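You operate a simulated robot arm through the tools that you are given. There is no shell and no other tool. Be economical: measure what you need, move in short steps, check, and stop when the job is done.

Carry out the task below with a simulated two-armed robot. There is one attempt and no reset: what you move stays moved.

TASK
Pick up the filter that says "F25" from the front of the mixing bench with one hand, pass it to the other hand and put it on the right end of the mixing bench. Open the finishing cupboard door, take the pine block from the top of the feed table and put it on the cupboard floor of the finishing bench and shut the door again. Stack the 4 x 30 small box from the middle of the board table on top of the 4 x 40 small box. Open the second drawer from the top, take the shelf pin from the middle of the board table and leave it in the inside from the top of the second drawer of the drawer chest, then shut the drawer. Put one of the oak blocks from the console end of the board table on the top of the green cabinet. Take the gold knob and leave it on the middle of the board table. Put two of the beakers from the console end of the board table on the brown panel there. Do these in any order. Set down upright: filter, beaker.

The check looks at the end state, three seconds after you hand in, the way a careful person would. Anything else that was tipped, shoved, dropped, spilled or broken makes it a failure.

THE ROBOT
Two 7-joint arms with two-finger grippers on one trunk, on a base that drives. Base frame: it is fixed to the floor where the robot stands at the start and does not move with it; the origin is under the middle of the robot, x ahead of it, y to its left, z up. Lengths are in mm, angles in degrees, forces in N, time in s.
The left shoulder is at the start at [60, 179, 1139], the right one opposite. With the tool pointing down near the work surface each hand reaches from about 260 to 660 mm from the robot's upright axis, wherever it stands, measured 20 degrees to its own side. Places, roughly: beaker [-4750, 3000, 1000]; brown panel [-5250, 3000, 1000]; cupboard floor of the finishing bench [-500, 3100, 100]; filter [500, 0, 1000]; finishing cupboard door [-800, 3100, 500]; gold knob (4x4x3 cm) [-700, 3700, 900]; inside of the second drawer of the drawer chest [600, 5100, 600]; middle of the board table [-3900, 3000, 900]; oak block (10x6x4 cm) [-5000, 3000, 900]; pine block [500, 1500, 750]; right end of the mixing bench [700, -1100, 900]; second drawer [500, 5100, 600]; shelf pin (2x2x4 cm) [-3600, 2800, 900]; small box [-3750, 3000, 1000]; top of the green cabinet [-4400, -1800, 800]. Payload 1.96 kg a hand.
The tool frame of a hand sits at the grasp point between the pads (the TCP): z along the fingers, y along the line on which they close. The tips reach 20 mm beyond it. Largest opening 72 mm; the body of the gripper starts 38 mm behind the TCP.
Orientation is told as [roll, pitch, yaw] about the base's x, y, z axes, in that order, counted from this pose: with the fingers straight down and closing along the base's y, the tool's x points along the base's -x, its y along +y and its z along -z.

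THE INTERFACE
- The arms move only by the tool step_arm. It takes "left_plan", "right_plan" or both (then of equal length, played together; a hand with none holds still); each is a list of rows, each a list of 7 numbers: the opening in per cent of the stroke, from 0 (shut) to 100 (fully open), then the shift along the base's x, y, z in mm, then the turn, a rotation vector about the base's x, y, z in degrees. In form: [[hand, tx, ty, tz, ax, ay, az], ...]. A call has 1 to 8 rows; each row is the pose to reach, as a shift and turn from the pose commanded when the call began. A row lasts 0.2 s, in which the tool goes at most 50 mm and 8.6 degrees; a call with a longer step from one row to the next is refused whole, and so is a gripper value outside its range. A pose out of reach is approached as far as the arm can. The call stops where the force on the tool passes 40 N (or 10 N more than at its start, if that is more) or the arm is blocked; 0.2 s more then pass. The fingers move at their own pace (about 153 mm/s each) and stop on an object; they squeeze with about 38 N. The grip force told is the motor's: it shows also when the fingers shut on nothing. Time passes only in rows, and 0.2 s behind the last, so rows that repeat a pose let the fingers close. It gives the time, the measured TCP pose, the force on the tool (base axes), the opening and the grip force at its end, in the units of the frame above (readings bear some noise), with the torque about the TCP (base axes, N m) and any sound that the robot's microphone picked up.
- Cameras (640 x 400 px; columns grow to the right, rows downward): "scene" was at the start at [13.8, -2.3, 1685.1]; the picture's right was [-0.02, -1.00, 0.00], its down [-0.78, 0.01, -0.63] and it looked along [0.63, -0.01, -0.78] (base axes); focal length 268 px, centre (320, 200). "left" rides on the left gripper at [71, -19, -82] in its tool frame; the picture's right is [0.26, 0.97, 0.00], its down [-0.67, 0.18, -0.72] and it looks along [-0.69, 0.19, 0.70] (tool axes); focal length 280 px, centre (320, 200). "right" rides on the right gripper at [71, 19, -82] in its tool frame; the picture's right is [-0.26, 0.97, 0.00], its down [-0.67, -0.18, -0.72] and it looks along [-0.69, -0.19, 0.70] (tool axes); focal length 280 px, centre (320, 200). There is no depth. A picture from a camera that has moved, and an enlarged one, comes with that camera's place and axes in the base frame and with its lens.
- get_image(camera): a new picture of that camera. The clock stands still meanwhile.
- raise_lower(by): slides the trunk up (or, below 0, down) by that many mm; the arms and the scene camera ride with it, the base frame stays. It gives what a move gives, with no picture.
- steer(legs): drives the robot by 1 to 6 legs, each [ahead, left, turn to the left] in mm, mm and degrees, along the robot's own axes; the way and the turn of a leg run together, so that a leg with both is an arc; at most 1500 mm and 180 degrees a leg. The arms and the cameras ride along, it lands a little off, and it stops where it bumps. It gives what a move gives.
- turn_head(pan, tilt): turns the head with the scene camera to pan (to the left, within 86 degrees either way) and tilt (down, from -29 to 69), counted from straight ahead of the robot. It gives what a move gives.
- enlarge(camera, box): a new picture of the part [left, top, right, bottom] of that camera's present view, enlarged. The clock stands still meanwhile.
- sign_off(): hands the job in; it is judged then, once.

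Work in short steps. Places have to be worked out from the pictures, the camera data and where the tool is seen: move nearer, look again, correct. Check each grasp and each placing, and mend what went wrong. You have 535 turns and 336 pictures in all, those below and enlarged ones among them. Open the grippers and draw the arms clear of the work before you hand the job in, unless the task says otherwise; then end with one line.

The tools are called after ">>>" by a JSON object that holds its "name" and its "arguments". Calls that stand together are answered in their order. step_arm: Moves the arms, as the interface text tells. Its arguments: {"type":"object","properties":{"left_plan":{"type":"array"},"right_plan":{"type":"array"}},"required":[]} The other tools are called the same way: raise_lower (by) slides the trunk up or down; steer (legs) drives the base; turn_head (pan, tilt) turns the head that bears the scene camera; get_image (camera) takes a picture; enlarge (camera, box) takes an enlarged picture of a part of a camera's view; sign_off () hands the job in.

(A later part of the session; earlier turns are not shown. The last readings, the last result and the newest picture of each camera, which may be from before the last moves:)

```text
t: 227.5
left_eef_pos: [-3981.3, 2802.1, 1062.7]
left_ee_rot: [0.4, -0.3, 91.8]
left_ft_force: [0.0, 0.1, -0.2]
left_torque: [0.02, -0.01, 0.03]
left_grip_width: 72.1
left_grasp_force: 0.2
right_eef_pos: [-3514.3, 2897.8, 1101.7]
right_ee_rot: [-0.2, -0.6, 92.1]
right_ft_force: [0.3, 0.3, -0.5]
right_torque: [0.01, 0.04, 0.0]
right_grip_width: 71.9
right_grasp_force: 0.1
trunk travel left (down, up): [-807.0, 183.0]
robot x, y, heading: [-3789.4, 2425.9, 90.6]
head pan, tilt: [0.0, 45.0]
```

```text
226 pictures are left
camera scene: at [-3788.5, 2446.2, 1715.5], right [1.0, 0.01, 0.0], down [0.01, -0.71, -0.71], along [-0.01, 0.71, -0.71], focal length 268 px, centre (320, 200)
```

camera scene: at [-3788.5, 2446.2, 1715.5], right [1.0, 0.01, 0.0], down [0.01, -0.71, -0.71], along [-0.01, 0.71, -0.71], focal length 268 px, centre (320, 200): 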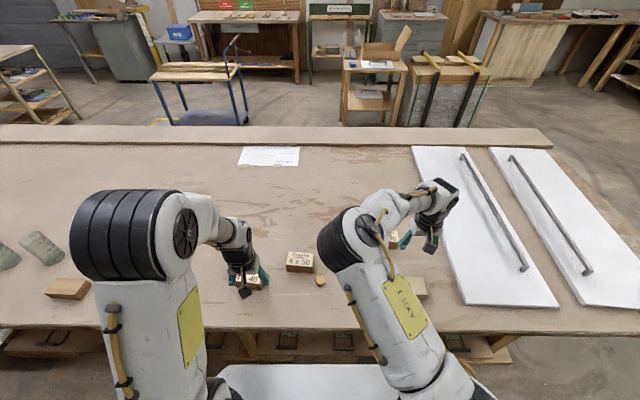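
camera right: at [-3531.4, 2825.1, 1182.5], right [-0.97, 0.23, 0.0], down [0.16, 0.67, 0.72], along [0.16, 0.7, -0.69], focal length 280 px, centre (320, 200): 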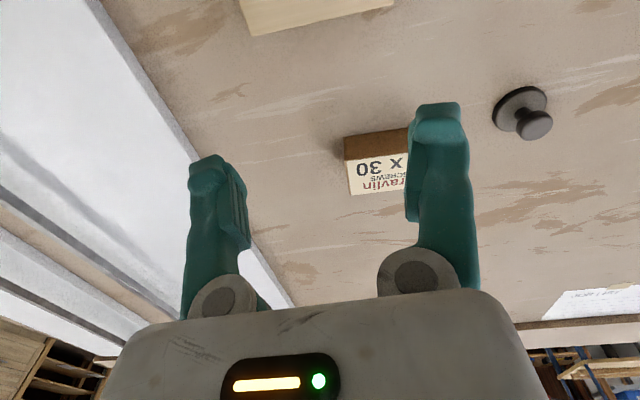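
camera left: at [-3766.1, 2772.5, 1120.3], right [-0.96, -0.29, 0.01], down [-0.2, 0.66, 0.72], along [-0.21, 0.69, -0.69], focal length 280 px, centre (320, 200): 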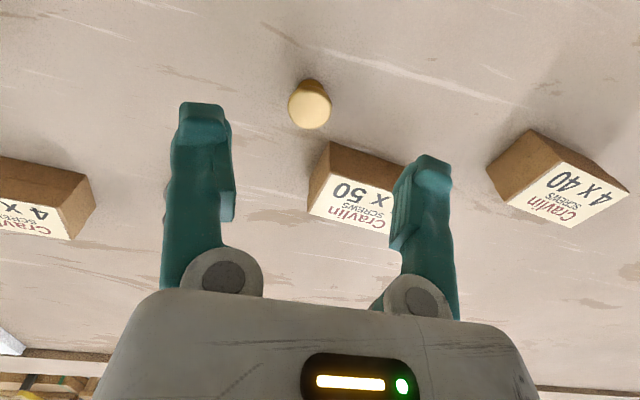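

Label "x 30" confirmed. I move above it for a centred look.

>>> {"name": "step_arm", "arguments": {"right_plan": [[100, -15, 30, -10, 0, 0, 0], [100, -30, 60, -25, 0, 0, 0], [100, -45, 85, -40, 0, 0, 0], [100, -52, 100, -55, 0, 0, 0], [100, -52, 100, -55, 0, 0, 0]]}}

>>> {"name": "get_image", "arguments": {"camera": "right"}}

```text
t: 228.7
left_eef_pos: [-3980.4, 2800.9, 1064.1]
left_ee_rot: [0.6, -0.3, 91.8]
left_ft_force: [0.3, 0.1, -0.5]
left_torque: [0.03, -0.02, 0.01]
left_grip_width: 71.9
left_grasp_force: 0.1
right_eef_pos: [-3565.6, 2995.2, 1046.8]
right_ee_rot: [-0.2, -0.5, 92.1]
right_ft_force: [0.3, -0.5, 0.3]
right_torque: [0.02, 0.0, -0.04]
right_grip_width: 71.9
right_grasp_force: 0.0
trunk travel left (down, up): [-807.0, 183.0]
robot x, y, heading: [-3786.8, 2426.3, 90.8]
head pan, tilt: [0.0, 45.0]
```

```text
225 pictures are left
camera right: at [-3582.5, 2924.7, 1128.3], right [-0.97, 0.23, 0.0], down [0.16, 0.67, 0.72], along [0.16, 0.7, -0.69], focal length 280 px, centre (320, 200)
```

right: 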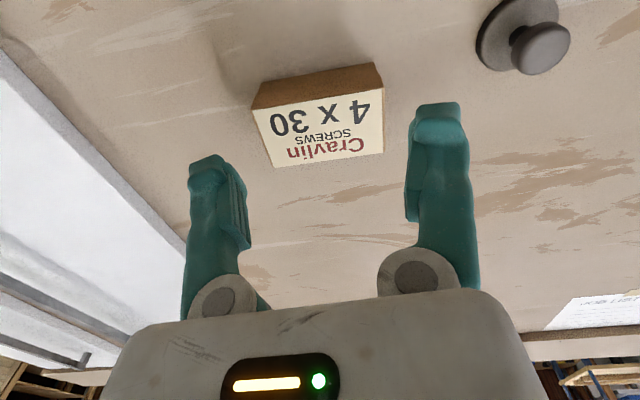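

4x30 box: centre (-3559, 3034), top z 953, 87×50 mm, long along x. I shift the base right 60 and turn the hand to close across its width.

>>> {"name": "steer", "arguments": {"legs": [[8, -60, 0]]}}

>>> {"name": "step_arm", "arguments": {"right_plan": [[100, -10, 5, 0, 0, 0, 8.5], [100, -20, 10, 0, 0, 0, 17], [100, -30, 15, 0, 0, 0, 25.5], [100, -40, 20, 0, 0, 0, 34], [100, -45, 22, 0, 0, 0, 42.5], [100, -50, 24, 0, 0, 0, 51], [100, -53, 26, 0, 0, 0, 59.5], [100, -53, 28, 0, 0, 0, 68]]}}

>>> {"name": "step_arm", "arguments": {"right_plan": [[100, 0, 3, 0, 0, 0, 8], [100, 0, 4, -5, 0, 0, 16.5], [100, 0, 4, -5, 0, 0, 16.5]]}}

>>> {"name": "get_image", "arguments": {"camera": "right"}}

```text
t: 229.6
left_eef_pos: [-3922.8, 2810.3, 1062.4]
left_ee_rot: [0.4, -0.3, 91.8]
left_ft_force: [-0.2, -0.4, 0.5]
left_torque: [0.02, -0.01, 0.04]
left_grip_width: 72.0
left_grasp_force: 0.1
right_eef_pos: [-3507.3, 3006.3, 1047.1]
right_ee_rot: [-0.3, -0.5, 92.1]
right_ft_force: [0.1, 0.1, 0.1]
right_torque: [-0.02, -0.01, 0.0]
right_grip_width: 72.3
right_grasp_force: 0.1
trunk travel left (down, up): [-807.0, 183.0]
robot x, y, heading: [-3725.0, 2433.3, 90.9]
head pan, tilt: [0.0, 45.0]
```

```text
t: 231.4
left_eef_pos: [-3921.7, 2810.9, 1062.4]
left_ee_rot: [0.5, -0.3, 91.8]
left_ft_force: [-0.1, 0.1, -0.2]
left_torque: [-0.04, -0.01, -0.02]
left_grip_width: 72.0
left_grasp_force: 0.0
right_eef_pos: [-3558.8, 3033.6, 1046.6]
right_ee_rot: [-0.2, -0.5, 160.2]
right_ft_force: [-0.8, 1.2, 0.2]
right_torque: [0.03, 0.01, 0.01]
right_grip_width: 71.8
right_grasp_force: 0.0
trunk travel left (down, up): [-807.0, 183.0]
robot x, y, heading: [-3728.7, 2436.5, 90.6]
head pan, tilt: [0.0, 45.0]
```

```text
t: 232.2
left_eef_pos: [-3922.0, 2810.2, 1062.4]
left_ee_rot: [0.5, -0.3, 91.8]
left_ft_force: [0.6, -0.1, 0.1]
left_torque: [0.01, 0.0, -0.01]
left_grip_width: 72.0
left_grasp_force: 0.1
right_eef_pos: [-3559.3, 3036.8, 1041.5]
right_ee_rot: [-0.2, -0.5, 176.7]
right_ft_force: [-0.2, 0.3, 0.2]
right_torque: [0.02, -0.02, 0.02]
right_grip_width: 72.2
right_grasp_force: 0.1
trunk travel left (down, up): [-807.0, 183.0]
robot x, y, heading: [-3728.0, 2435.4, 90.6]
head pan, tilt: [0.0, 45.0]
```

```text
224 pictures are left
camera right: at [-3489.3, 3014.1, 1123.2], right [-0.32, -0.95, 0.0], down [-0.66, 0.22, 0.72], along [-0.68, 0.23, -0.69], focal length 280 px, centre (320, 200)
```

right: 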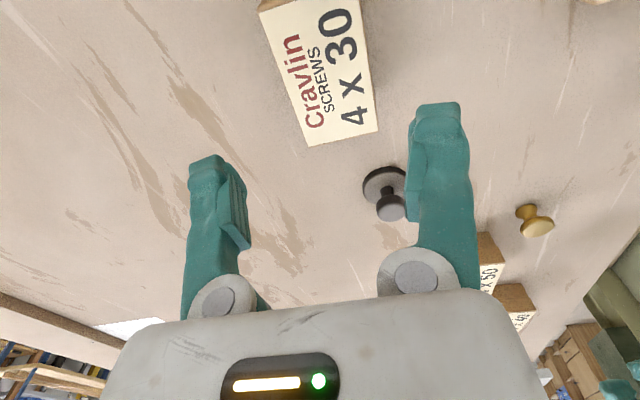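

Alignment confirmed. I descend to TCP z≈935 and close.

>>> {"name": "step_arm", "arguments": {"right_plan": [[100, 0, -2, -30, 0, 0, 0], [100, 0, -2, -60, 0, 0, 0], [100, 0, -2, -85, 0, 0, 0], [100, 0, -2, -100, 0, 0, 0], [100, 0, -2, -106, 0, 0, 0], [0, 0, -2, -106, 0, 0, 0], [0, 0, -2, -106, 0, 0, 0], [0, 0, -2, -106, 0, 0, 0]]}}

>>> {"name": "step_arm", "arguments": {"right_plan": [[0, 0, 0, 20, 0, 0, 0], [0, 0, 0, 50, 0, 0, 0], [0, 0, -10, 90, 0, 0, 0], [0, 0, -30, 130, 0, 0, 0]]}}

>>> {"name": "get_image", "arguments": {"camera": "right"}}

```text
t: 234.0
left_eef_pos: [-3921.3, 2809.4, 1063.6]
left_ee_rot: [0.5, -0.4, 91.8]
left_ft_force: [-0.1, 0.8, -0.2]
left_torque: [0.06, 0.01, -0.01]
left_grip_width: 72.3
left_grasp_force: 0.0
right_eef_pos: [-3560.0, 3034.7, 936.8]
right_ee_rot: [-0.3, -0.5, 176.7]
right_ft_force: [1.1, -0.2, 10.9]
right_torque: [-0.18, -0.06, -0.01]
right_grip_width: 59.1
right_grasp_force: 37.9
trunk travel left (down, up): [-807.0, 183.0]
robot x, y, heading: [-3728.2, 2436.0, 90.7]
head pan, tilt: [0.0, 45.0]
```

```text
t: 235.0
left_eef_pos: [-3921.7, 2809.4, 1062.0]
left_ee_rot: [0.4, -0.4, 91.8]
left_ft_force: [0.3, 0.0, -0.4]
left_torque: [-0.01, 0.0, 0.01]
left_grip_width: 71.9
left_grasp_force: 0.1
right_eef_pos: [-3559.6, 3004.2, 1066.8]
right_ee_rot: [-0.3, -0.5, 176.5]
right_ft_force: [-0.2, -0.5, -4.4]
right_torque: [0.0, 0.02, -0.02]
right_grip_width: 59.0
right_grasp_force: 38.3
trunk travel left (down, up): [-807.0, 183.0]
robot x, y, heading: [-3722.6, 2433.3, 90.7]
head pan, tilt: [0.0, 45.0]
```

```text
223 pictures are left
camera right: at [-3489.4, 2980.6, 1148.1], right [-0.32, -0.95, 0.0], down [-0.66, 0.22, 0.72], along [-0.68, 0.23, -0.69], focal length 280 px, centre (320, 200)
```

right: 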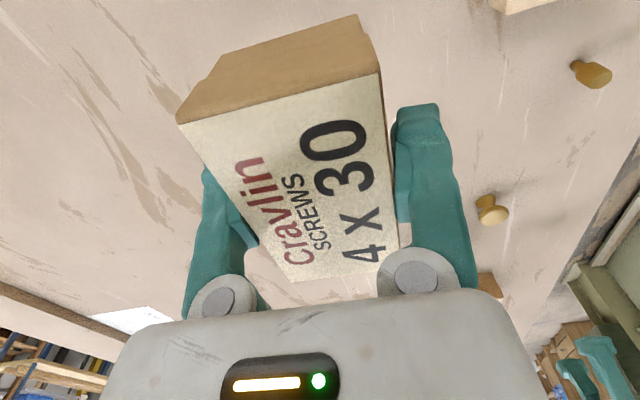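

4x30 held. Now I look at the 4x40 box with the left camera to get its exact pose.

>>> {"name": "get_image", "arguments": {"camera": "left"}}

```text
222 pictures are left
camera left: at [-3899.3, 2740.5, 1144.9], right [-0.96, -0.29, 0.01], down [-0.2, 0.66, 0.72], along [-0.22, 0.69, -0.69], focal length 280 px, centre (320, 200)
```

left: 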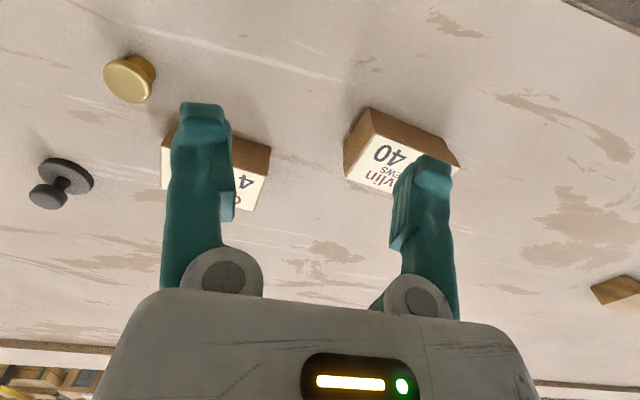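

I move the left hand over it for a centred look.

>>> {"name": "step_arm", "arguments": {"left_plan": [[100, -30, 5, 0, 0, 0, 0], [100, -60, 10, 0, 0, 0, 0], [100, -90, 15, 0, 0, 0, 0], [100, -110, 20, 0, 0, 0, 0]]}}

>>> {"name": "get_image", "arguments": {"camera": "left"}}

```text
t: 236.0
left_eef_pos: [-4033.0, 2830.7, 1061.9]
left_ee_rot: [0.4, -0.3, 91.8]
left_ft_force: [-1.0, -0.1, 0.0]
left_torque: [0.01, -0.02, 0.0]
left_grip_width: 72.0
left_grasp_force: 0.1
right_eef_pos: [-3558.1, 3006.0, 1066.0]
right_ee_rot: [-0.1, -0.4, 176.6]
right_ft_force: [0.0, 0.2, -4.1]
right_torque: [0.01, 0.02, 0.02]
right_grip_width: 59.1
right_grasp_force: 38.0
trunk travel left (down, up): [-807.0, 183.0]
robot x, y, heading: [-3717.0, 2436.1, 90.9]
head pan, tilt: [0.0, 45.0]
```

```text
221 pictures are left
camera left: at [-4010.1, 2762.1, 1144.0], right [-0.96, -0.29, 0.01], down [-0.2, 0.67, 0.72], along [-0.21, 0.69, -0.69], focal length 280 px, centre (320, 200)
```

left: 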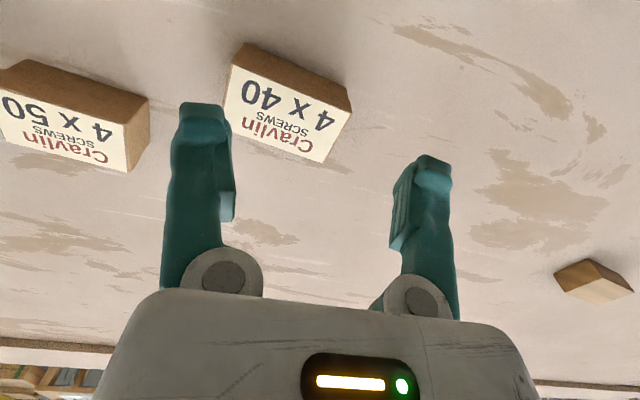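

4x40: centre (-4015, 2876), line angle ≈-7°. I pull the left hand back, strafe left 400 and bring the 4x30 above it.

>>> {"name": "step_arm", "arguments": {"left_plan": [[100, -20, -25, 5, 0, 0, 0], [100, -40, -55, 10, 0, 0, 0], [100, -60, -85, 10, 0, 0, 0], [100, -60, -110, 10, 0, 0, 0]]}}

>>> {"name": "steer", "arguments": {"legs": [[0, 400, 0]]}}

>>> {"name": "step_arm", "arguments": {"right_plan": [[0, -10, -25, 0, 0, 0, -1], [0, -20, -50, 0, 0, 0, -2], [0, -30, -75, 0, 0, 0, -3], [0, -35, -100, -10, 0, 0, -3.6]]}}

>>> {"name": "get_image", "arguments": {"camera": "right"}}

>>> {"name": "get_image", "arguments": {"camera": "scene"}}

```text
t: 237.0
left_eef_pos: [-4092.0, 2719.1, 1072.2]
left_ee_rot: [0.5, -0.4, 91.8]
left_ft_force: [-0.2, -0.1, 0.5]
left_torque: [0.0, 0.01, -0.02]
left_grip_width: 72.1
left_grasp_force: 0.0
right_eef_pos: [-3558.2, 3003.2, 1065.0]
right_ee_rot: [-0.3, -0.4, 176.5]
right_ft_force: [0.0, 0.3, -4.4]
right_torque: [0.01, 0.03, 0.0]
right_grip_width: 59.1
right_grasp_force: 38.3
trunk travel left (down, up): [-807.0, 183.0]
robot x, y, heading: [-3724.2, 2437.6, 90.6]
head pan, tilt: [0.0, 45.0]
```

```text
t: 239.5
left_eef_pos: [-4494.1, 2714.5, 1071.7]
left_ee_rot: [0.5, -0.3, 92.1]
left_ft_force: [0.2, -0.7, -1.1]
left_torque: [-0.02, 0.02, 0.01]
left_grip_width: 71.8
left_grasp_force: 0.0
right_eef_pos: [-3961.5, 3002.0, 1065.3]
right_ee_rot: [-0.1, -0.6, 176.7]
right_ft_force: [-0.1, -0.5, -3.8]
right_torque: [0.0, 0.02, 0.01]
right_grip_width: 58.8
right_grasp_force: 38.6
trunk travel left (down, up): [-807.0, 183.0]
robot x, y, heading: [-4127.5, 2429.4, 90.9]
head pan, tilt: [0.0, 45.0]
```

```text
t: 240.5
left_eef_pos: [-4494.2, 2713.4, 1070.9]
left_ee_rot: [0.5, -0.2, 92.0]
left_ft_force: [-0.6, -0.3, 0.6]
left_torque: [0.02, -0.02, 0.03]
left_grip_width: 71.9
left_grasp_force: 0.0
right_eef_pos: [-3997.0, 2899.9, 1055.7]
right_ee_rot: [-0.2, -0.5, 173.1]
right_ft_force: [0.5, -0.1, -3.8]
right_torque: [0.01, 0.02, -0.02]
right_grip_width: 58.8
right_grasp_force: 37.8
trunk travel left (down, up): [-807.0, 183.0]
robot x, y, heading: [-4128.9, 2429.5, 90.9]
head pan, tilt: [0.0, 45.0]
```

```text
220 pictures are left
camera right: at [-3928.7, 2871.9, 1137.4], right [-0.38, -0.93, 0.0], down [-0.64, 0.26, 0.72], along [-0.67, 0.27, -0.69], focal length 280 px, centre (320, 200)
```

right: 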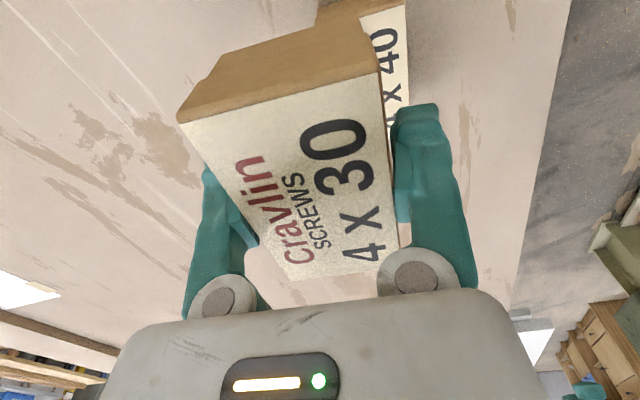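

```text
219 pictures are left
camera scene: at [-4130.9, 2448.7, 1715.5], right [1.0, 0.01, 0.0], down [0.01, -0.71, -0.71], along [-0.01, 0.71, -0.71], focal length 268 px, centre (320, 200)
```

scene: 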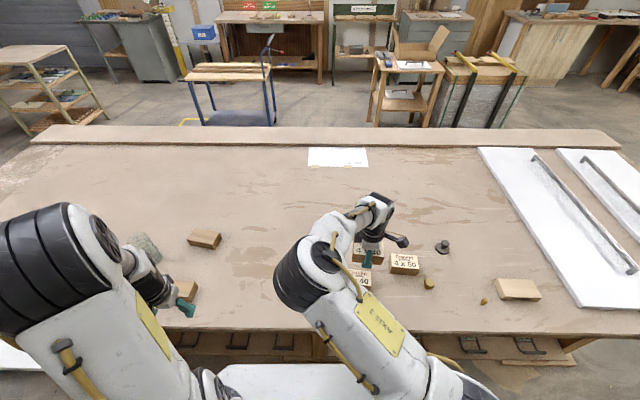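

I move over the target and check alignment from above before lowering.

>>> {"name": "step_arm", "arguments": {"right_plan": [[0, -9, -12, -10, 0, 0, 0], [0, -18, -24, -25, 0, 0, 0], [0, -18, -24, -45, 0, 0, 0], [0, -18, -24, -45, 0, 0, 0]]}}

>>> {"name": "enlarge", "arguments": {"camera": "scene", "box": [290, 210, 450, 310]}}

>>> {"name": "get_image", "arguments": {"camera": "right"}}

```text
t: 241.5
left_eef_pos: [-4492.8, 2715.1, 1072.3]
left_ee_rot: [0.5, -0.3, 92.0]
left_ft_force: [0.1, 0.0, 1.1]
left_torque: [-0.01, -0.02, 0.02]
left_grip_width: 72.0
left_grasp_force: 0.1
right_eef_pos: [-4014.7, 2876.3, 1011.4]
right_ee_rot: [-0.1, -0.5, 173.1]
right_ft_force: [0.5, 0.0, -2.8]
right_torque: [-0.01, 0.0, 0.0]
right_grip_width: 58.5
right_grasp_force: 38.0
trunk travel left (down, up): [-807.0, 183.0]
robot x, y, heading: [-4127.5, 2427.3, 91.1]
head pan, tilt: [0.0, 45.0]
```

```text
4.00 times, centred on (370, 260) of scene
camera zoom: at [-4131.0, 2449.3, 1715.5], right [1.0, 0.01, 0.0], down [0.01, -0.71, -0.71], along [-0.01, 0.71, -0.71], focal length 1070 px, centre (120, -40)
```

zoom: 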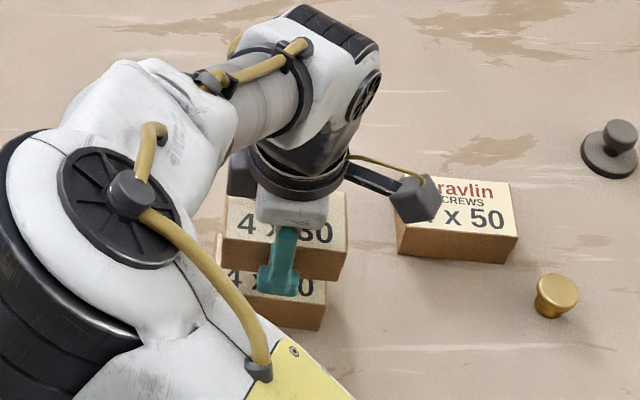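

```text
217 pictures are left
camera right: at [-3946.8, 2848.3, 1092.3], right [-0.38, -0.93, 0.0], down [-0.64, 0.26, 0.72], along [-0.67, 0.27, -0.69], focal length 280 px, centre (320, 200)
```

right: 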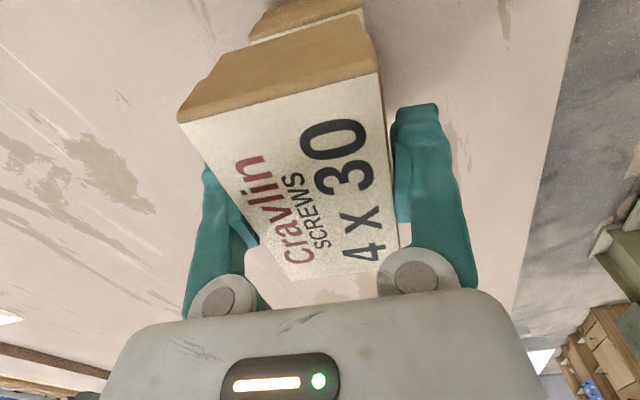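

Wrist view shows the held box offset only about (5, 3) mm from the lower box, angles matching. I correct and lower with a creep to contact.

>>> {"name": "step_arm", "arguments": {"right_plan": [[0, -4, -2, -8, 0, 0, 0], [0, -4, -2, -15, 0, 0, 0], [0, -4, -2, -19, 0, 0, 0], [0, -4, -2, -21, 0, 0, 0], [0, -4, -2, -23, 0, 0, 0], [0, -4, -2, -24, 0, 0, 0]]}}

>>> {"name": "get_image", "arguments": {"camera": "right"}}

```text
t: 242.9
left_eef_pos: [-4494.0, 2713.5, 1072.2]
left_ee_rot: [0.5, -0.3, 92.0]
left_ft_force: [-0.2, -0.2, 0.2]
left_torque: [0.0, 0.02, 0.05]
left_grip_width: 72.3
left_grasp_force: 0.1
right_eef_pos: [-4019.2, 2874.3, 987.3]
right_ee_rot: [-0.2, -0.5, 173.1]
right_ft_force: [0.1, 0.1, -3.1]
right_torque: [0.0, 0.03, -0.02]
right_grip_width: 58.4
right_grasp_force: 38.4
trunk travel left (down, up): [-807.0, 183.0]
robot x, y, heading: [-4125.8, 2427.7, 90.9]
head pan, tilt: [0.0, 45.0]
```

```text
216 pictures are left
camera right: at [-3950.8, 2846.8, 1068.1], right [-0.38, -0.93, 0.0], down [-0.64, 0.26, 0.72], along [-0.67, 0.27, -0.69], focal length 280 px, centre (320, 200)
```

right: 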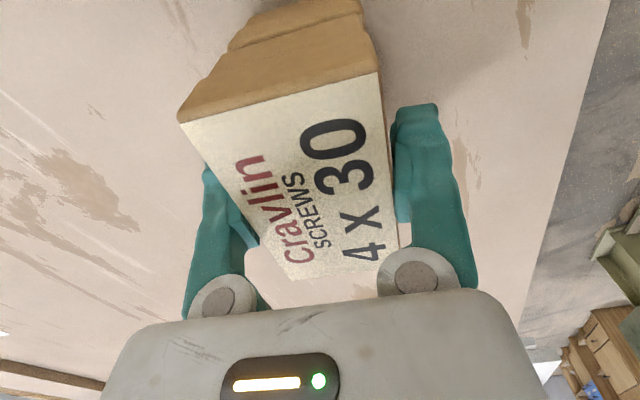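

Aligned; not in contact yet. I creep further.

>>> {"name": "step_arm", "arguments": {"right_plan": [[0, 0, 0, -1, 0, 0, 0], [0, 0, 0, -2, 0, 0, 0], [0, 0, 0, -3, 0, 0, 0], [0, 0, 0, -4, 0, 0, 0]]}}

```text
t: 243.9
left_eef_pos: [-4495.0, 2714.3, 1072.3]
left_ee_rot: [0.5, -0.3, 92.0]
left_ft_force: [0.2, 0.5, -0.2]
left_torque: [-0.02, 0.02, -0.03]
left_grip_width: 71.9
left_grasp_force: 0.1
right_eef_pos: [-4019.5, 2874.2, 982.9]
right_ee_rot: [-0.1, -0.5, 173.2]
right_ft_force: [-1.2, 0.2, -2.8]
right_torque: [0.02, 0.06, -0.01]
right_grip_width: 58.3
right_grasp_force: 37.4
trunk travel left (down, up): [-807.0, 183.0]
robot x, y, heading: [-4125.5, 2430.4, 90.8]
head pan, tilt: [0.0, 45.0]
```

>>> {"name": "step_arm", "arguments": {"right_plan": [[0, 0, 0, -1, 0, 0, 0], [0, 0, 0, -2, 0, 0, 0], [0, 0, 0, -3, 0, 0, 0], [0, 0, 0, -4, 0, 0, 0]]}}

>>> {"name": "get_image", "arguments": {"camera": "right"}}

```text
t: 244.9
left_eef_pos: [-4495.1, 2710.2, 1072.6]
left_ee_rot: [0.4, -0.5, 91.9]
left_ft_force: [0.5, -0.3, 0.4]
left_torque: [0.0, 0.0, -0.02]
left_grip_width: 71.8
left_grasp_force: 0.0
right_eef_pos: [-4020.0, 2874.5, 981.7]
right_ee_rot: [-0.7, -0.5, 173.1]
right_ft_force: [-0.9, -5.4, 21.3]
right_torque: [-0.82, -0.16, 0.03]
right_grip_width: 58.5
right_grasp_force: 38.2
trunk travel left (down, up): [-807.0, 183.0]
robot x, y, heading: [-4129.2, 2429.6, 90.8]
head pan, tilt: [0.0, 45.0]
stopped in row 4 (right hand): the force on the tool passed its limit at 43 N (the readings are from after the stop); the commanded pose is now the measured one
```

```text
215 pictures are left
camera right: at [-3950.8, 2845.7, 1063.9], right [-0.38, -0.93, -0.01], down [-0.64, 0.25, 0.72], along [-0.67, 0.28, -0.69], focal length 280 px, centre (320, 200)
```

right: 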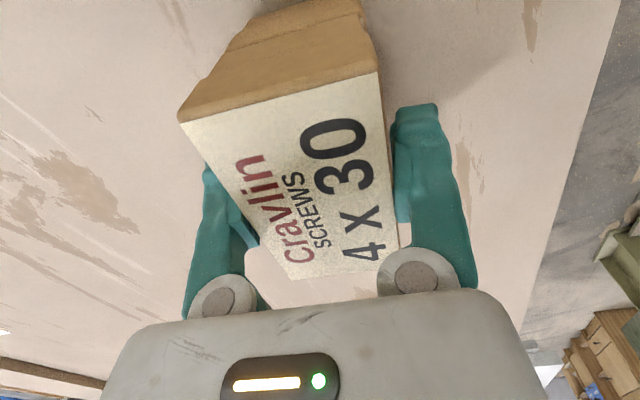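

Contact on the lower box. I release and rise straight up.

>>> {"name": "step_arm", "arguments": {"right_plan": [[0, 0, 0, 1, 0, 0, 0], [60, 0, 0, 1, 0, 0, 0], [100, 0, 0, 1, 0, 0, 0], [100, 0, 0, 1, 0, 0, 0], [100, 0, 0, 20, 0, 0, 0], [100, 0, 0, 50, 0, 0, 0], [100, 0, 0, 90, 0, 0, 0], [100, 20, 0, 120, 0, 0, 0]]}}

>>> {"name": "get_image", "arguments": {"camera": "right"}}

>>> {"name": "enlarge", "arguments": {"camera": "scene", "box": [290, 210, 450, 310]}}

```text
t: 246.7
left_eef_pos: [-4493.5, 2713.8, 1072.2]
left_ee_rot: [0.5, -0.2, 92.0]
left_ft_force: [0.4, 0.1, -0.7]
left_torque: [-0.03, -0.03, 0.01]
left_grip_width: 71.9
left_grasp_force: 0.1
right_eef_pos: [-3997.9, 2876.2, 1099.3]
right_ee_rot: [-0.4, -0.6, 173.0]
right_ft_force: [0.1, -0.4, 0.9]
right_torque: [-0.01, 0.02, 0.05]
right_grip_width: 72.0
right_grasp_force: 0.1
trunk travel left (down, up): [-807.0, 183.0]
robot x, y, heading: [-4127.4, 2427.3, 90.9]
head pan, tilt: [0.0, 45.0]
```

```text
214 pictures are left
camera right: at [-3929.6, 2847.7, 1182.2], right [-0.38, -0.93, -0.01], down [-0.64, 0.26, 0.72], along [-0.67, 0.28, -0.69], focal length 280 px, centre (320, 200)
```

right: 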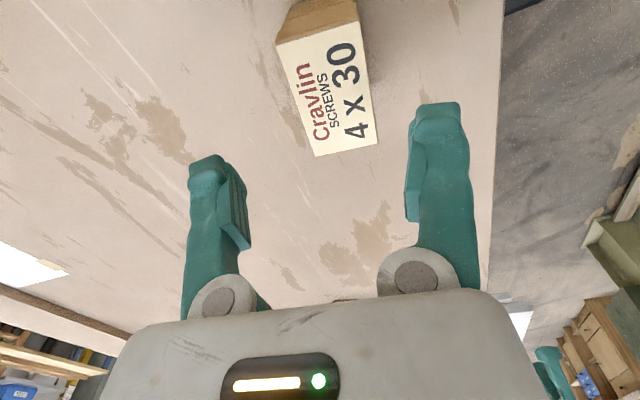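

```text
4.00 times, centred on (370, 260) of scene
camera zoom: at [-4129.7, 2449.5, 1715.5], right [1.0, 0.01, 0.0], down [0.01, -0.71, -0.71], along [-0.01, 0.71, -0.71], focal length 1070 px, centre (120, -40)
```

zoom: 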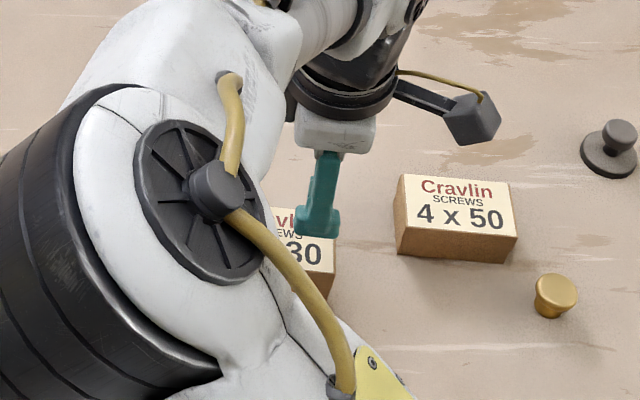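

The stack is good. Next the console end: I back up a bit and strafe left to look at the beakers, panel and oak blocks.

>>> {"name": "steer", "arguments": {"legs": [[-110, 0, -0.8], [0, 480, 0]]}}

>>> {"name": "turn_head", "arguments": {"pan": 25, "tilt": 40}}

>>> {"name": "get_image", "arguments": {"camera": "scene"}}

```text
t: 250.4
left_eef_pos: [-4968.9, 2610.7, 1072.8]
left_ee_rot: [0.5, -0.2, 91.0]
left_ft_force: [0.1, -0.1, -1.2]
left_torque: [0.02, 0.01, 0.02]
left_grip_width: 72.1
left_grasp_force: 0.2
right_eef_pos: [-4469.0, 2764.0, 1100.9]
right_ee_rot: [-0.6, -0.4, 172.3]
right_ft_force: [0.0, -0.4, 0.3]
right_torque: [0.02, -0.03, 0.0]
right_grip_width: 72.1
right_grasp_force: 0.1
trunk travel left (down, up): [-807.0, 183.0]
robot x, y, heading: [-4607.8, 2319.7, 90.0]
head pan, tilt: [0.0, 45.0]
```

```text
t: 251.3
left_eef_pos: [-4967.4, 2609.1, 1071.7]
left_ee_rot: [0.6, -0.3, 91.0]
left_ft_force: [-0.1, 0.1, -0.1]
left_torque: [0.02, 0.0, -0.02]
left_grip_width: 72.1
left_grasp_force: 0.1
right_eef_pos: [-4470.4, 2764.2, 1099.5]
right_ee_rot: [-0.5, -0.4, 172.2]
right_ft_force: [0.2, 0.3, 0.0]
right_torque: [0.02, -0.02, -0.01]
right_grip_width: 72.0
right_grasp_force: 0.2
trunk travel left (down, up): [-807.0, 183.0]
robot x, y, heading: [-4607.0, 2322.0, 90.0]
head pan, tilt: [25.0, 40.0]
```

```text
212 pictures are left
camera scene: at [-4644.7, 2335.2, 1722.8], right [0.91, 0.42, 0.0], down [0.27, -0.58, -0.77], along [-0.32, 0.69, -0.64], focal length 268 px, centre (320, 200)
```

scene: 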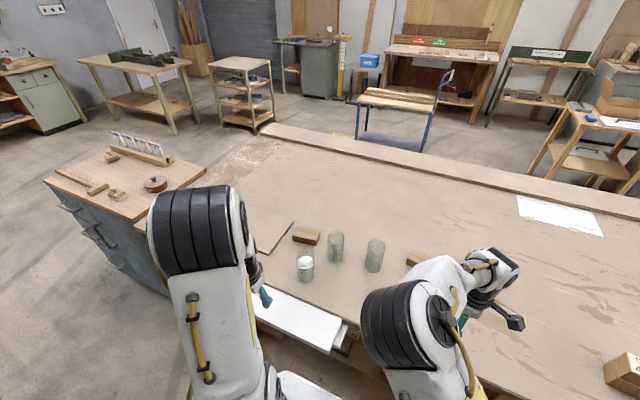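

I zoom on the beakers, and move the left arm up/aside to see the brown panel.

>>> {"name": "enlarge", "arguments": {"camera": "scene", "box": [240, 200, 420, 310]}}

>>> {"name": "get_image", "arguments": {"camera": "left"}}

```text
3.56 times, centred on (330, 255) of scene
camera zoom: at [-4644.7, 2335.2, 1722.8], right [0.91, 0.42, 0.0], down [0.27, -0.58, -0.77], along [-0.32, 0.69, -0.64], focal length 951 px, centre (284, 4)
```

zoom: 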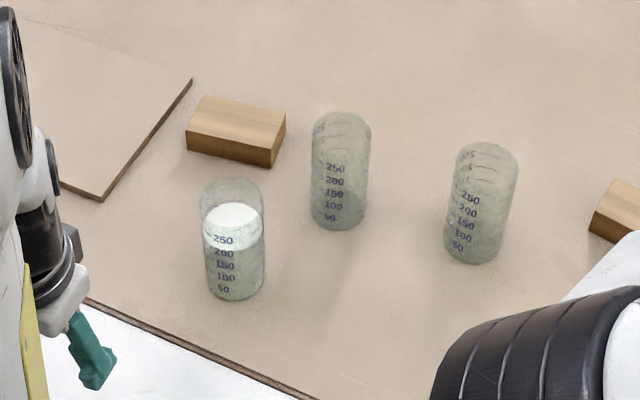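

```text
210 pictures are left
camera left: at [-4946.2, 2540.2, 1154.3], right [-0.96, -0.28, 0.01], down [-0.19, 0.67, 0.72], along [-0.21, 0.69, -0.69], focal length 280 px, centre (320, 200)
```

left: 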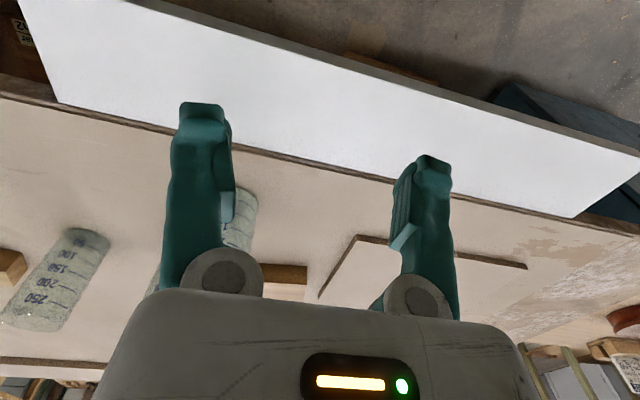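

Beakers stand at about (-4850, 2914), (-4710, 2933) (empty) and (-4910, 2798) (full). The brown panel starts at x≈-5095, y≥2835. I'll use the left hand with the two empty ones. First a closer look at the middle one.

>>> {"name": "steer", "arguments": {"legs": [[0, 80, 0]]}}

>>> {"name": "step_arm", "arguments": {"left_plan": [[100, 30, 40, 10, 0, 0, 0], [100, 65, 80, 20, 0, 0, 0], [100, 100, 120, 30, 0, 0, 0], [100, 135, 150, 35, 0, 0, 0], [100, 165, 175, 35, 0, 0, 0], [100, 190, 190, 35, 0, 0, 0]]}}

>>> {"name": "get_image", "arguments": {"camera": "left"}}

```text
t: 252.3
left_eef_pos: [-5048.3, 2609.2, 1071.3]
left_ee_rot: [0.5, -0.2, 91.2]
left_ft_force: [-0.6, 0.4, -1.3]
left_torque: [0.01, -0.01, -0.03]
left_grip_width: 71.9
left_grasp_force: 0.1
right_eef_pos: [-4549.7, 2762.6, 1100.2]
right_ee_rot: [-0.5, -0.5, 172.2]
right_ft_force: [0.1, -0.9, 0.0]
right_torque: [0.04, 0.0, 0.0]
right_grip_width: 72.2
right_grasp_force: 0.1
trunk travel left (down, up): [-807.0, 183.0]
robot x, y, heading: [-4686.5, 2319.6, 89.9]
head pan, tilt: [25.0, 40.0]
```

```text
refused: row 1 steps farther than a row can; nothing moved
```

```text
209 pictures are left
camera left: at [-5026.2, 2540.1, 1154.4], right [-0.96, -0.28, 0.01], down [-0.19, 0.67, 0.72], along [-0.21, 0.69, -0.69], focal length 280 px, centre (320, 200)
```

left: 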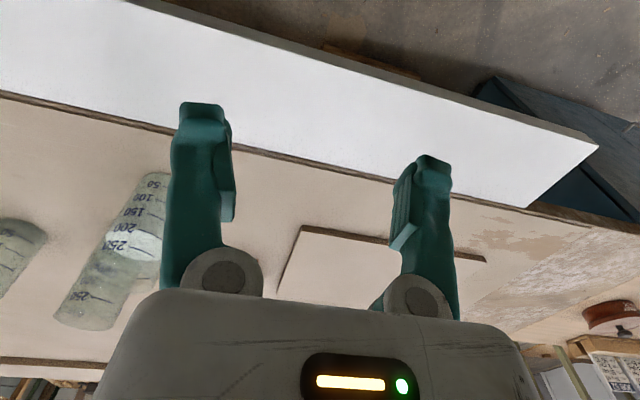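

I retry with smaller steps.

>>> {"name": "step_arm", "arguments": {"left_plan": [[100, 25, 30, 10, 0, 0, 0], [100, 50, 60, 20, 0, 0, 0], [100, 75, 90, 25, 0, 0, 0], [100, 100, 120, 25, 0, 0, 0], [100, 125, 150, 25, 0, 0, 0], [100, 150, 180, 25, 0, 0, 0], [100, 175, 205, 25, 0, 0, 0], [100, 198, 225, 25, 0, 0, 0]]}}

>>> {"name": "get_image", "arguments": {"camera": "left"}}

```text
t: 254.1
left_eef_pos: [-4849.1, 2835.2, 1096.5]
left_ee_rot: [0.6, -0.3, 91.1]
left_ft_force: [-0.3, 0.1, -0.4]
left_torque: [0.02, -0.03, -0.01]
left_grip_width: 72.1
left_grasp_force: 0.0
right_eef_pos: [-4549.9, 2765.1, 1100.6]
right_ee_rot: [-0.5, -0.5, 172.2]
right_ft_force: [-0.4, 0.1, 0.7]
right_torque: [0.01, -0.01, -0.01]
right_grip_width: 72.0
right_grasp_force: 0.2
trunk travel left (down, up): [-807.0, 183.0]
robot x, y, heading: [-4684.9, 2319.1, 90.1]
head pan, tilt: [25.0, 40.0]
```

```text
208 pictures are left
camera left: at [-4827.4, 2765.9, 1179.0], right [-0.96, -0.28, 0.01], down [-0.19, 0.67, 0.72], along [-0.21, 0.69, -0.69], focal length 280 px, centre (320, 200)
```

left: 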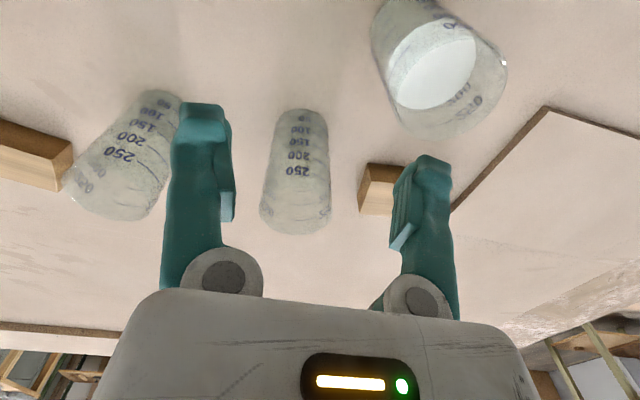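

Beaker 2: centre (-4856, 2924), rim z≈1040, ~56 mm across. I move above it and verify.

>>> {"name": "step_arm", "arguments": {"left_plan": [[100, -2, 25, 0, 0, 0, 0], [100, -4, 50, 0, 0, 0, 0], [100, -6, 75, 0, 0, 0, 0], [100, -7, 89, 0, 0, 0, 0], [100, -7, 89, 0, 0, 0, 0]]}}

>>> {"name": "get_image", "arguments": {"camera": "left"}}

>>> {"name": "get_image", "arguments": {"camera": "scene"}}

```text
t: 255.3
left_eef_pos: [-4852.1, 2868.6, 1097.4]
left_ee_rot: [0.5, -0.5, 91.1]
left_ft_force: [0.8, -0.1, -0.2]
left_torque: [0.03, 0.0, 0.02]
left_grip_width: 72.0
left_grasp_force: 0.1
left hand out of reach, approached as far as the arm can: row 2, 3, 4, 5
right_eef_pos: [-4550.5, 2763.8, 1100.6]
right_ee_rot: [-0.5, -0.5, 172.2]
right_ft_force: [0.1, 0.0, 1.0]
right_torque: [-0.01, -0.02, 0.01]
right_grip_width: 71.9
right_grasp_force: 0.0
trunk travel left (down, up): [-807.0, 183.0]
robot x, y, heading: [-4688.9, 2314.2, 90.2]
head pan, tilt: [25.0, 40.0]
```

```text
207 pictures are left
camera left: at [-4830.8, 2797.7, 1179.3], right [-0.96, -0.28, 0.01], down [-0.19, 0.67, 0.72], along [-0.21, 0.69, -0.69], focal length 280 px, centre (320, 200)
```

left: 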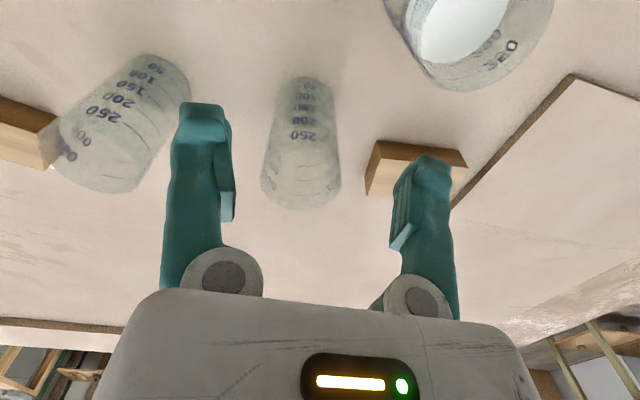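

```text
206 pictures are left
camera scene: at [-4725.2, 2334.9, 1722.8], right [0.91, 0.42, 0.0], down [0.27, -0.58, -0.77], along [-0.32, 0.69, -0.64], focal length 268 px, centre (320, 200)
```

scene: 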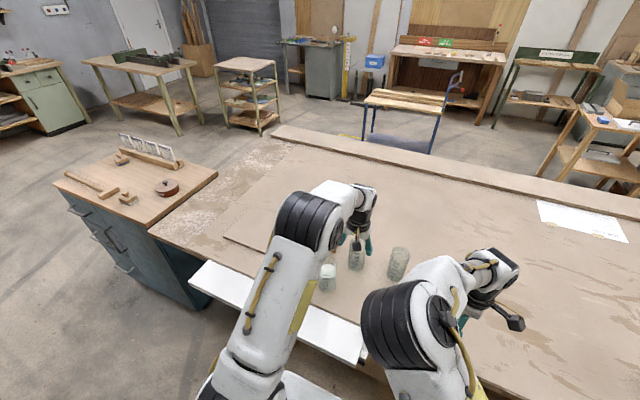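

The hand is at its reach limit at this height; I raise the trunk 150 and lower the arm correspondingly.

>>> {"name": "raise_lower", "arguments": {"by": 150}}

>>> {"name": "step_arm", "arguments": {"left_plan": [[100, 0, 0, -40, 0, 0, 0], [100, 0, 0, -80, 0, 0, 0], [100, 0, 0, -120, 0, 0, 0], [100, 0, 0, -150, 0, 0, 0], [100, -2, 25, -150, 0, 0, 0], [100, -4, 56, -150, 0, 0, 0], [100, -4, 56, -150, 0, 0, 0]]}}

>>> {"name": "get_image", "arguments": {"camera": "left"}}

```text
t: 257.1
left_eef_pos: [-4851.5, 2867.5, 1247.3]
left_ee_rot: [0.5, -0.4, 91.0]
left_ft_force: [-0.5, 0.2, 1.0]
left_torque: [0.04, -0.01, -0.04]
left_grip_width: 72.0
left_grasp_force: 0.1
right_eef_pos: [-4550.4, 2763.5, 1250.6]
right_ee_rot: [-0.5, -0.5, 172.2]
right_ft_force: [-0.1, 0.4, 1.3]
right_torque: [-0.01, 0.0, 0.0]
right_grip_width: 72.1
right_grasp_force: 0.0
trunk travel left (down, up): [-957.0, 33.0]
robot x, y, heading: [-4688.9, 2316.0, 90.1]
head pan, tilt: [25.0, 40.0]
```

```text
t: 258.7
left_eef_pos: [-4857.4, 2922.6, 1096.2]
left_ee_rot: [0.5, -0.4, 91.1]
left_ft_force: [0.7, -0.3, -0.3]
left_torque: [0.0, 0.01, 0.0]
left_grip_width: 71.9
left_grasp_force: 0.0
right_eef_pos: [-4550.8, 2764.0, 1250.4]
right_ee_rot: [-0.5, -0.6, 172.2]
right_ft_force: [0.0, -0.9, 0.4]
right_torque: [0.0, 0.0, 0.01]
right_grip_width: 72.2
right_grasp_force: 0.1
trunk travel left (down, up): [-957.0, 33.0]
robot x, y, heading: [-4686.7, 2318.8, 90.1]
head pan, tilt: [25.0, 40.0]
```

```text
205 pictures are left
camera left: at [-4835.2, 2853.1, 1179.4], right [-0.96, -0.28, 0.01], down [-0.19, 0.67, 0.72], along [-0.21, 0.69, -0.69], focal length 280 px, centre (320, 200)
```

left: 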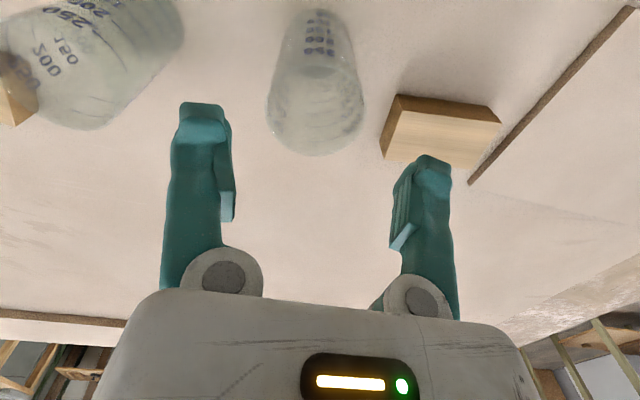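

Rim centre confirmed at (-4856, 2925), ~54 mm wide. I descend to TCP z≈1012.

>>> {"name": "step_arm", "arguments": {"left_plan": [[100, 2, 3, -15, 0, 0, 0], [100, 2, 3, -30, 0, 0, 0], [100, 2, 3, -45, 0, 0, 0], [100, 2, 3, -60, 0, 0, 0], [100, 2, 3, -75, 0, 0, 0], [100, 2, 3, -83, 0, 0, 0]]}}

>>> {"name": "get_image", "arguments": {"camera": "left"}}

```text
t: 260.1
left_eef_pos: [-4855.3, 2922.6, 1014.9]
left_ee_rot: [0.5, -0.5, 91.1]
left_ft_force: [-0.1, -0.5, 0.0]
left_torque: [0.01, -0.02, 0.0]
left_grip_width: 72.4
left_grasp_force: 0.1
right_eef_pos: [-4550.2, 2764.1, 1250.0]
right_ee_rot: [-0.4, -0.5, 172.2]
right_ft_force: [0.1, -0.5, 0.5]
right_torque: [-0.02, -0.01, 0.01]
right_grip_width: 71.7
right_grasp_force: 0.0
trunk travel left (down, up): [-957.0, 33.0]
robot x, y, heading: [-4685.2, 2318.6, 90.1]
head pan, tilt: [25.0, 40.0]
```

```text
204 pictures are left
camera left: at [-4832.9, 2853.5, 1096.6], right [-0.96, -0.28, 0.01], down [-0.19, 0.66, 0.72], along [-0.21, 0.69, -0.69], focal length 280 px, centre (320, 200)
```

left: 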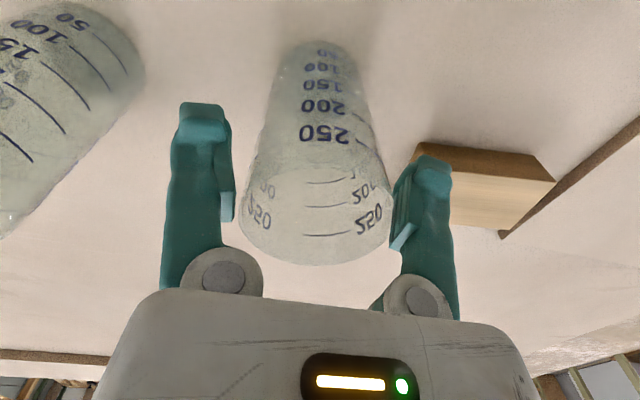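

Well centred. I lower 6 mm more, close and lift.

>>> {"name": "step_arm", "arguments": {"left_plan": [[100, 0, 0, -6, 0, 0, 0], [0, 0, 0, -6, 0, 0, 0], [0, 0, 0, -6, 0, 0, 0], [0, 0, 0, -6, 0, 0, 0], [0, 0, 0, 4, 0, 0, 0], [0, 0, 0, 24, 0, 0, 0], [0, 0, 0, 54, 0, 0, 0]]}}

>>> {"name": "get_image", "arguments": {"camera": "left"}}

```text
t: 261.7
left_eef_pos: [-4854.0, 2925.2, 1066.1]
left_ee_rot: [0.6, -0.5, 91.1]
left_ft_force: [0.1, -1.4, -0.6]
left_torque: [0.02, 0.05, -0.02]
left_grip_width: 66.8
left_grasp_force: 37.4
left hand out of reach, approached as far as the arm can: row 1, 2, 3, 4
right_eef_pos: [-4550.6, 2763.7, 1250.5]
right_ee_rot: [-0.5, -0.5, 172.2]
right_ft_force: [0.2, 0.5, 0.0]
right_torque: [-0.03, 0.0, 0.0]
right_grip_width: 72.1
right_grasp_force: 0.1
trunk travel left (down, up): [-957.0, 33.0]
robot x, y, heading: [-4686.7, 2320.1, 89.9]
head pan, tilt: [25.0, 40.0]
```

```text
203 pictures are left
camera left: at [-4832.0, 2855.9, 1149.9], right [-0.96, -0.28, 0.01], down [-0.19, 0.67, 0.72], along [-0.21, 0.69, -0.69], focal length 280 px, centre (320, 200)
```

left: 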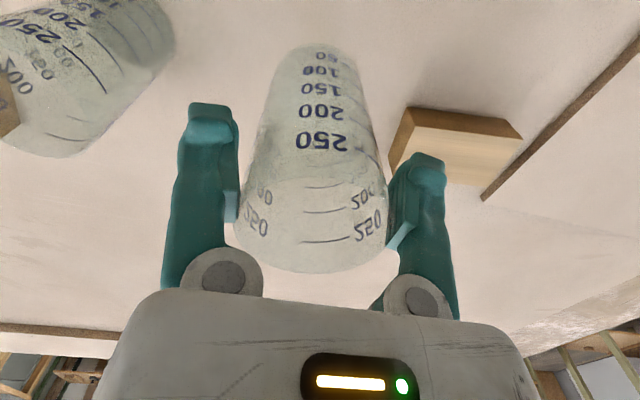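

Beaker held (66.8 mm reading, firmly between pads). I strafe left to bring it over the brown panel.

>>> {"name": "step_arm", "arguments": {"left_plan": [[0, 0, -2, 10, 0, 0, 0], [0, 0, -4, 20, 0, 0, 0], [0, 0, -5, 24, 0, 0, 0]]}}

>>> {"name": "steer", "arguments": {"legs": [[0, 330, 0]]}}

>>> {"name": "get_image", "arguments": {"camera": "left"}}

>>> {"name": "get_image", "arguments": {"camera": "scene"}}

```text
t: 262.5
left_eef_pos: [-4853.8, 2922.2, 1091.9]
left_ee_rot: [0.5, -0.4, 91.1]
left_ft_force: [0.2, -0.4, -0.9]
left_torque: [-0.03, 0.01, 0.02]
left_grip_width: 66.9
left_grasp_force: 37.7
right_eef_pos: [-4550.8, 2764.6, 1251.0]
right_ee_rot: [-0.6, -0.5, 172.2]
right_ft_force: [0.6, -0.7, 0.1]
right_torque: [-0.02, 0.01, 0.01]
right_grip_width: 71.8
right_grasp_force: 0.1
trunk travel left (down, up): [-957.0, 33.0]
robot x, y, heading: [-4686.7, 2319.7, 89.9]
head pan, tilt: [25.0, 40.0]
```

```text
t: 264.6
left_eef_pos: [-5183.8, 2921.1, 1092.4]
left_ee_rot: [0.5, -0.4, 91.2]
left_ft_force: [0.2, 0.0, -0.5]
left_torque: [-0.02, 0.0, 0.01]
left_grip_width: 66.2
left_grasp_force: 37.4
right_eef_pos: [-4878.8, 2763.6, 1249.8]
right_ee_rot: [-0.6, -0.6, 172.2]
right_ft_force: [-0.3, 0.3, -0.5]
right_torque: [-0.02, 0.0, 0.0]
right_grip_width: 72.2
right_grasp_force: 0.0
trunk travel left (down, up): [-957.0, 33.0]
robot x, y, heading: [-5018.6, 2317.2, 90.1]
head pan, tilt: [25.0, 40.0]
```

```text
202 pictures are left
camera left: at [-5160.9, 2851.7, 1174.3], right [-0.96, -0.28, 0.01], down [-0.19, 0.67, 0.72], along [-0.21, 0.69, -0.69], focal length 280 px, centre (320, 200)
```

left: 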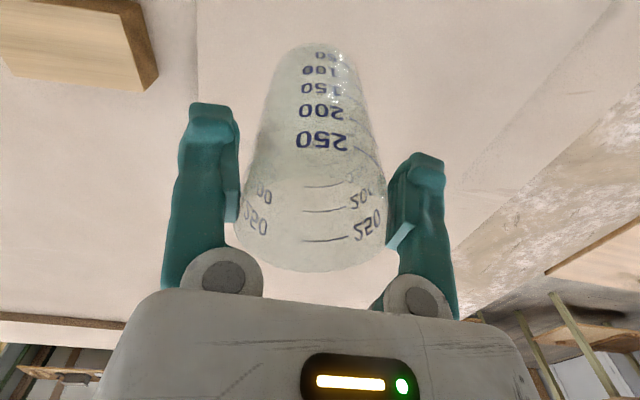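

```text
201 pictures are left
camera scene: at [-5053.0, 2335.5, 1872.8], right [0.91, 0.42, 0.0], down [0.27, -0.58, -0.77], along [-0.32, 0.69, -0.64], focal length 268 px, centre (320, 200)
```

scene: 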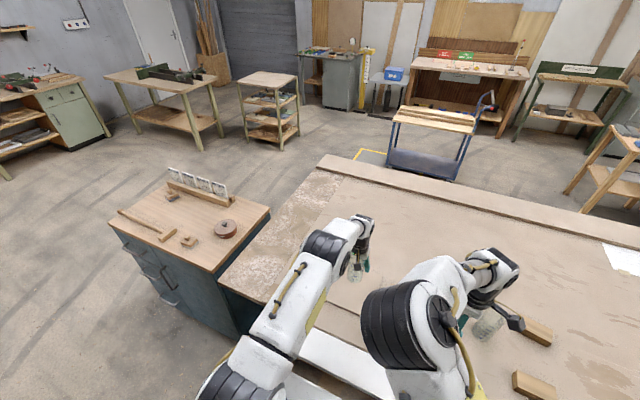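

Over the panel at (-5184, 2921). I lower, then creep to contact.

>>> {"name": "step_arm", "arguments": {"left_plan": [[0, 0, 0, -20, 0, 0, 0], [0, 0, 0, -40, 0, 0, 0], [0, 0, 0, -55, 0, 0, 0], [0, 0, 0, -62, 0, 0, 0], [0, 0, 0, -66, 0, 0, 0], [0, 0, 0, -68, 0, 0, 0], [0, 0, 0, -70, 0, 0, 0], [0, 0, 0, -72, 0, 0, 0]]}}

>>> {"name": "step_arm", "arguments": {"left_plan": [[0, 0, 0, -2, 0, 0, 0], [0, 0, 0, -4, 0, 0, 0], [0, 0, 0, -6, 0, 0, 0], [0, 0, 0, -8, 0, 0, 0]]}}

```text
t: 266.4
left_eef_pos: [-5184.4, 2921.6, 1022.7]
left_ee_rot: [0.5, -0.7, 91.1]
left_ft_force: [-1.0, 1.5, 21.0]
left_torque: [0.19, 0.32, 0.04]
left_grip_width: 66.2
left_grasp_force: 38.2
right_eef_pos: [-4879.7, 2761.4, 1251.6]
right_ee_rot: [-0.5, -0.5, 172.1]
right_ft_force: [1.0, -1.0, 0.3]
right_torque: [0.0, 0.01, 0.0]
right_grip_width: 71.9
right_grasp_force: 0.0
trunk travel left (down, up): [-957.0, 33.0]
robot x, y, heading: [-5017.3, 2315.0, 89.8]
head pan, tilt: [25.0, 40.0]
```

```text
t: 267.0
left_eef_pos: [-5183.8, 2922.4, 1023.4]
left_ee_rot: [0.5, -1.0, 91.1]
left_ft_force: [1.6, -8.9, 24.0]
left_torque: [-1.04, 0.09, 0.07]
left_grip_width: 66.1
left_grasp_force: 38.0
right_eef_pos: [-4879.7, 2761.0, 1251.5]
right_ee_rot: [-0.6, -0.6, 172.2]
right_ft_force: [-0.3, -0.2, 0.3]
right_torque: [0.0, -0.04, 0.02]
right_grip_width: 71.9
right_grasp_force: 0.0
trunk travel left (down, up): [-957.0, 33.0]
robot x, y, heading: [-5017.1, 2314.9, 90.1]
head pan, tilt: [25.0, 40.0]
stopped in row 2 (left hand): the force on the tool passed its limit at 43 N (the readings are from after the stop); the commanded pose is now the measured one
```

Contact is made. I release carefully and rise.

>>> {"name": "step_arm", "arguments": {"left_plan": [[0, 0, -1, 2, 0, 0, 0], [100, 0, -1, 2, 0, 0, 0], [100, 0, -1, 2, 0, 0, 0], [100, 0, -1, 15, 0, 0, 0], [100, 0, -1, 35, 0, 0, 0], [100, 0, -1, 60, 0, 0, 0], [100, 0, -10, 85, 0, 0, 0]]}}

>>> {"name": "get_image", "arguments": {"camera": "left"}}

```text
t: 268.6
left_eef_pos: [-5184.3, 2911.5, 1106.3]
left_ee_rot: [0.6, -0.8, 91.0]
left_ft_force: [-0.2, -0.5, 0.1]
left_torque: [0.02, 0.0, 0.0]
left_grip_width: 72.0
left_grasp_force: 0.0
right_eef_pos: [-4880.1, 2764.4, 1251.6]
right_ee_rot: [-0.5, -0.5, 172.2]
right_ft_force: [0.0, -0.6, -0.4]
right_torque: [0.03, 0.01, -0.01]
right_grip_width: 72.0
right_grasp_force: 0.1
trunk travel left (down, up): [-957.0, 33.0]
robot x, y, heading: [-5018.3, 2317.2, 89.7]
head pan, tilt: [25.0, 40.0]
```

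```text
200 pictures are left
camera left: at [-5162.9, 2842.9, 1187.3], right [-0.96, -0.28, 0.0], down [-0.19, 0.66, 0.73], along [-0.21, 0.7, -0.69], focal length 280 px, centre (320, 200)
```

left: 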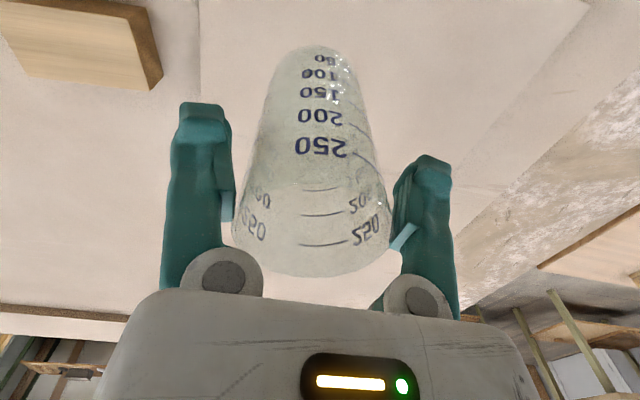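

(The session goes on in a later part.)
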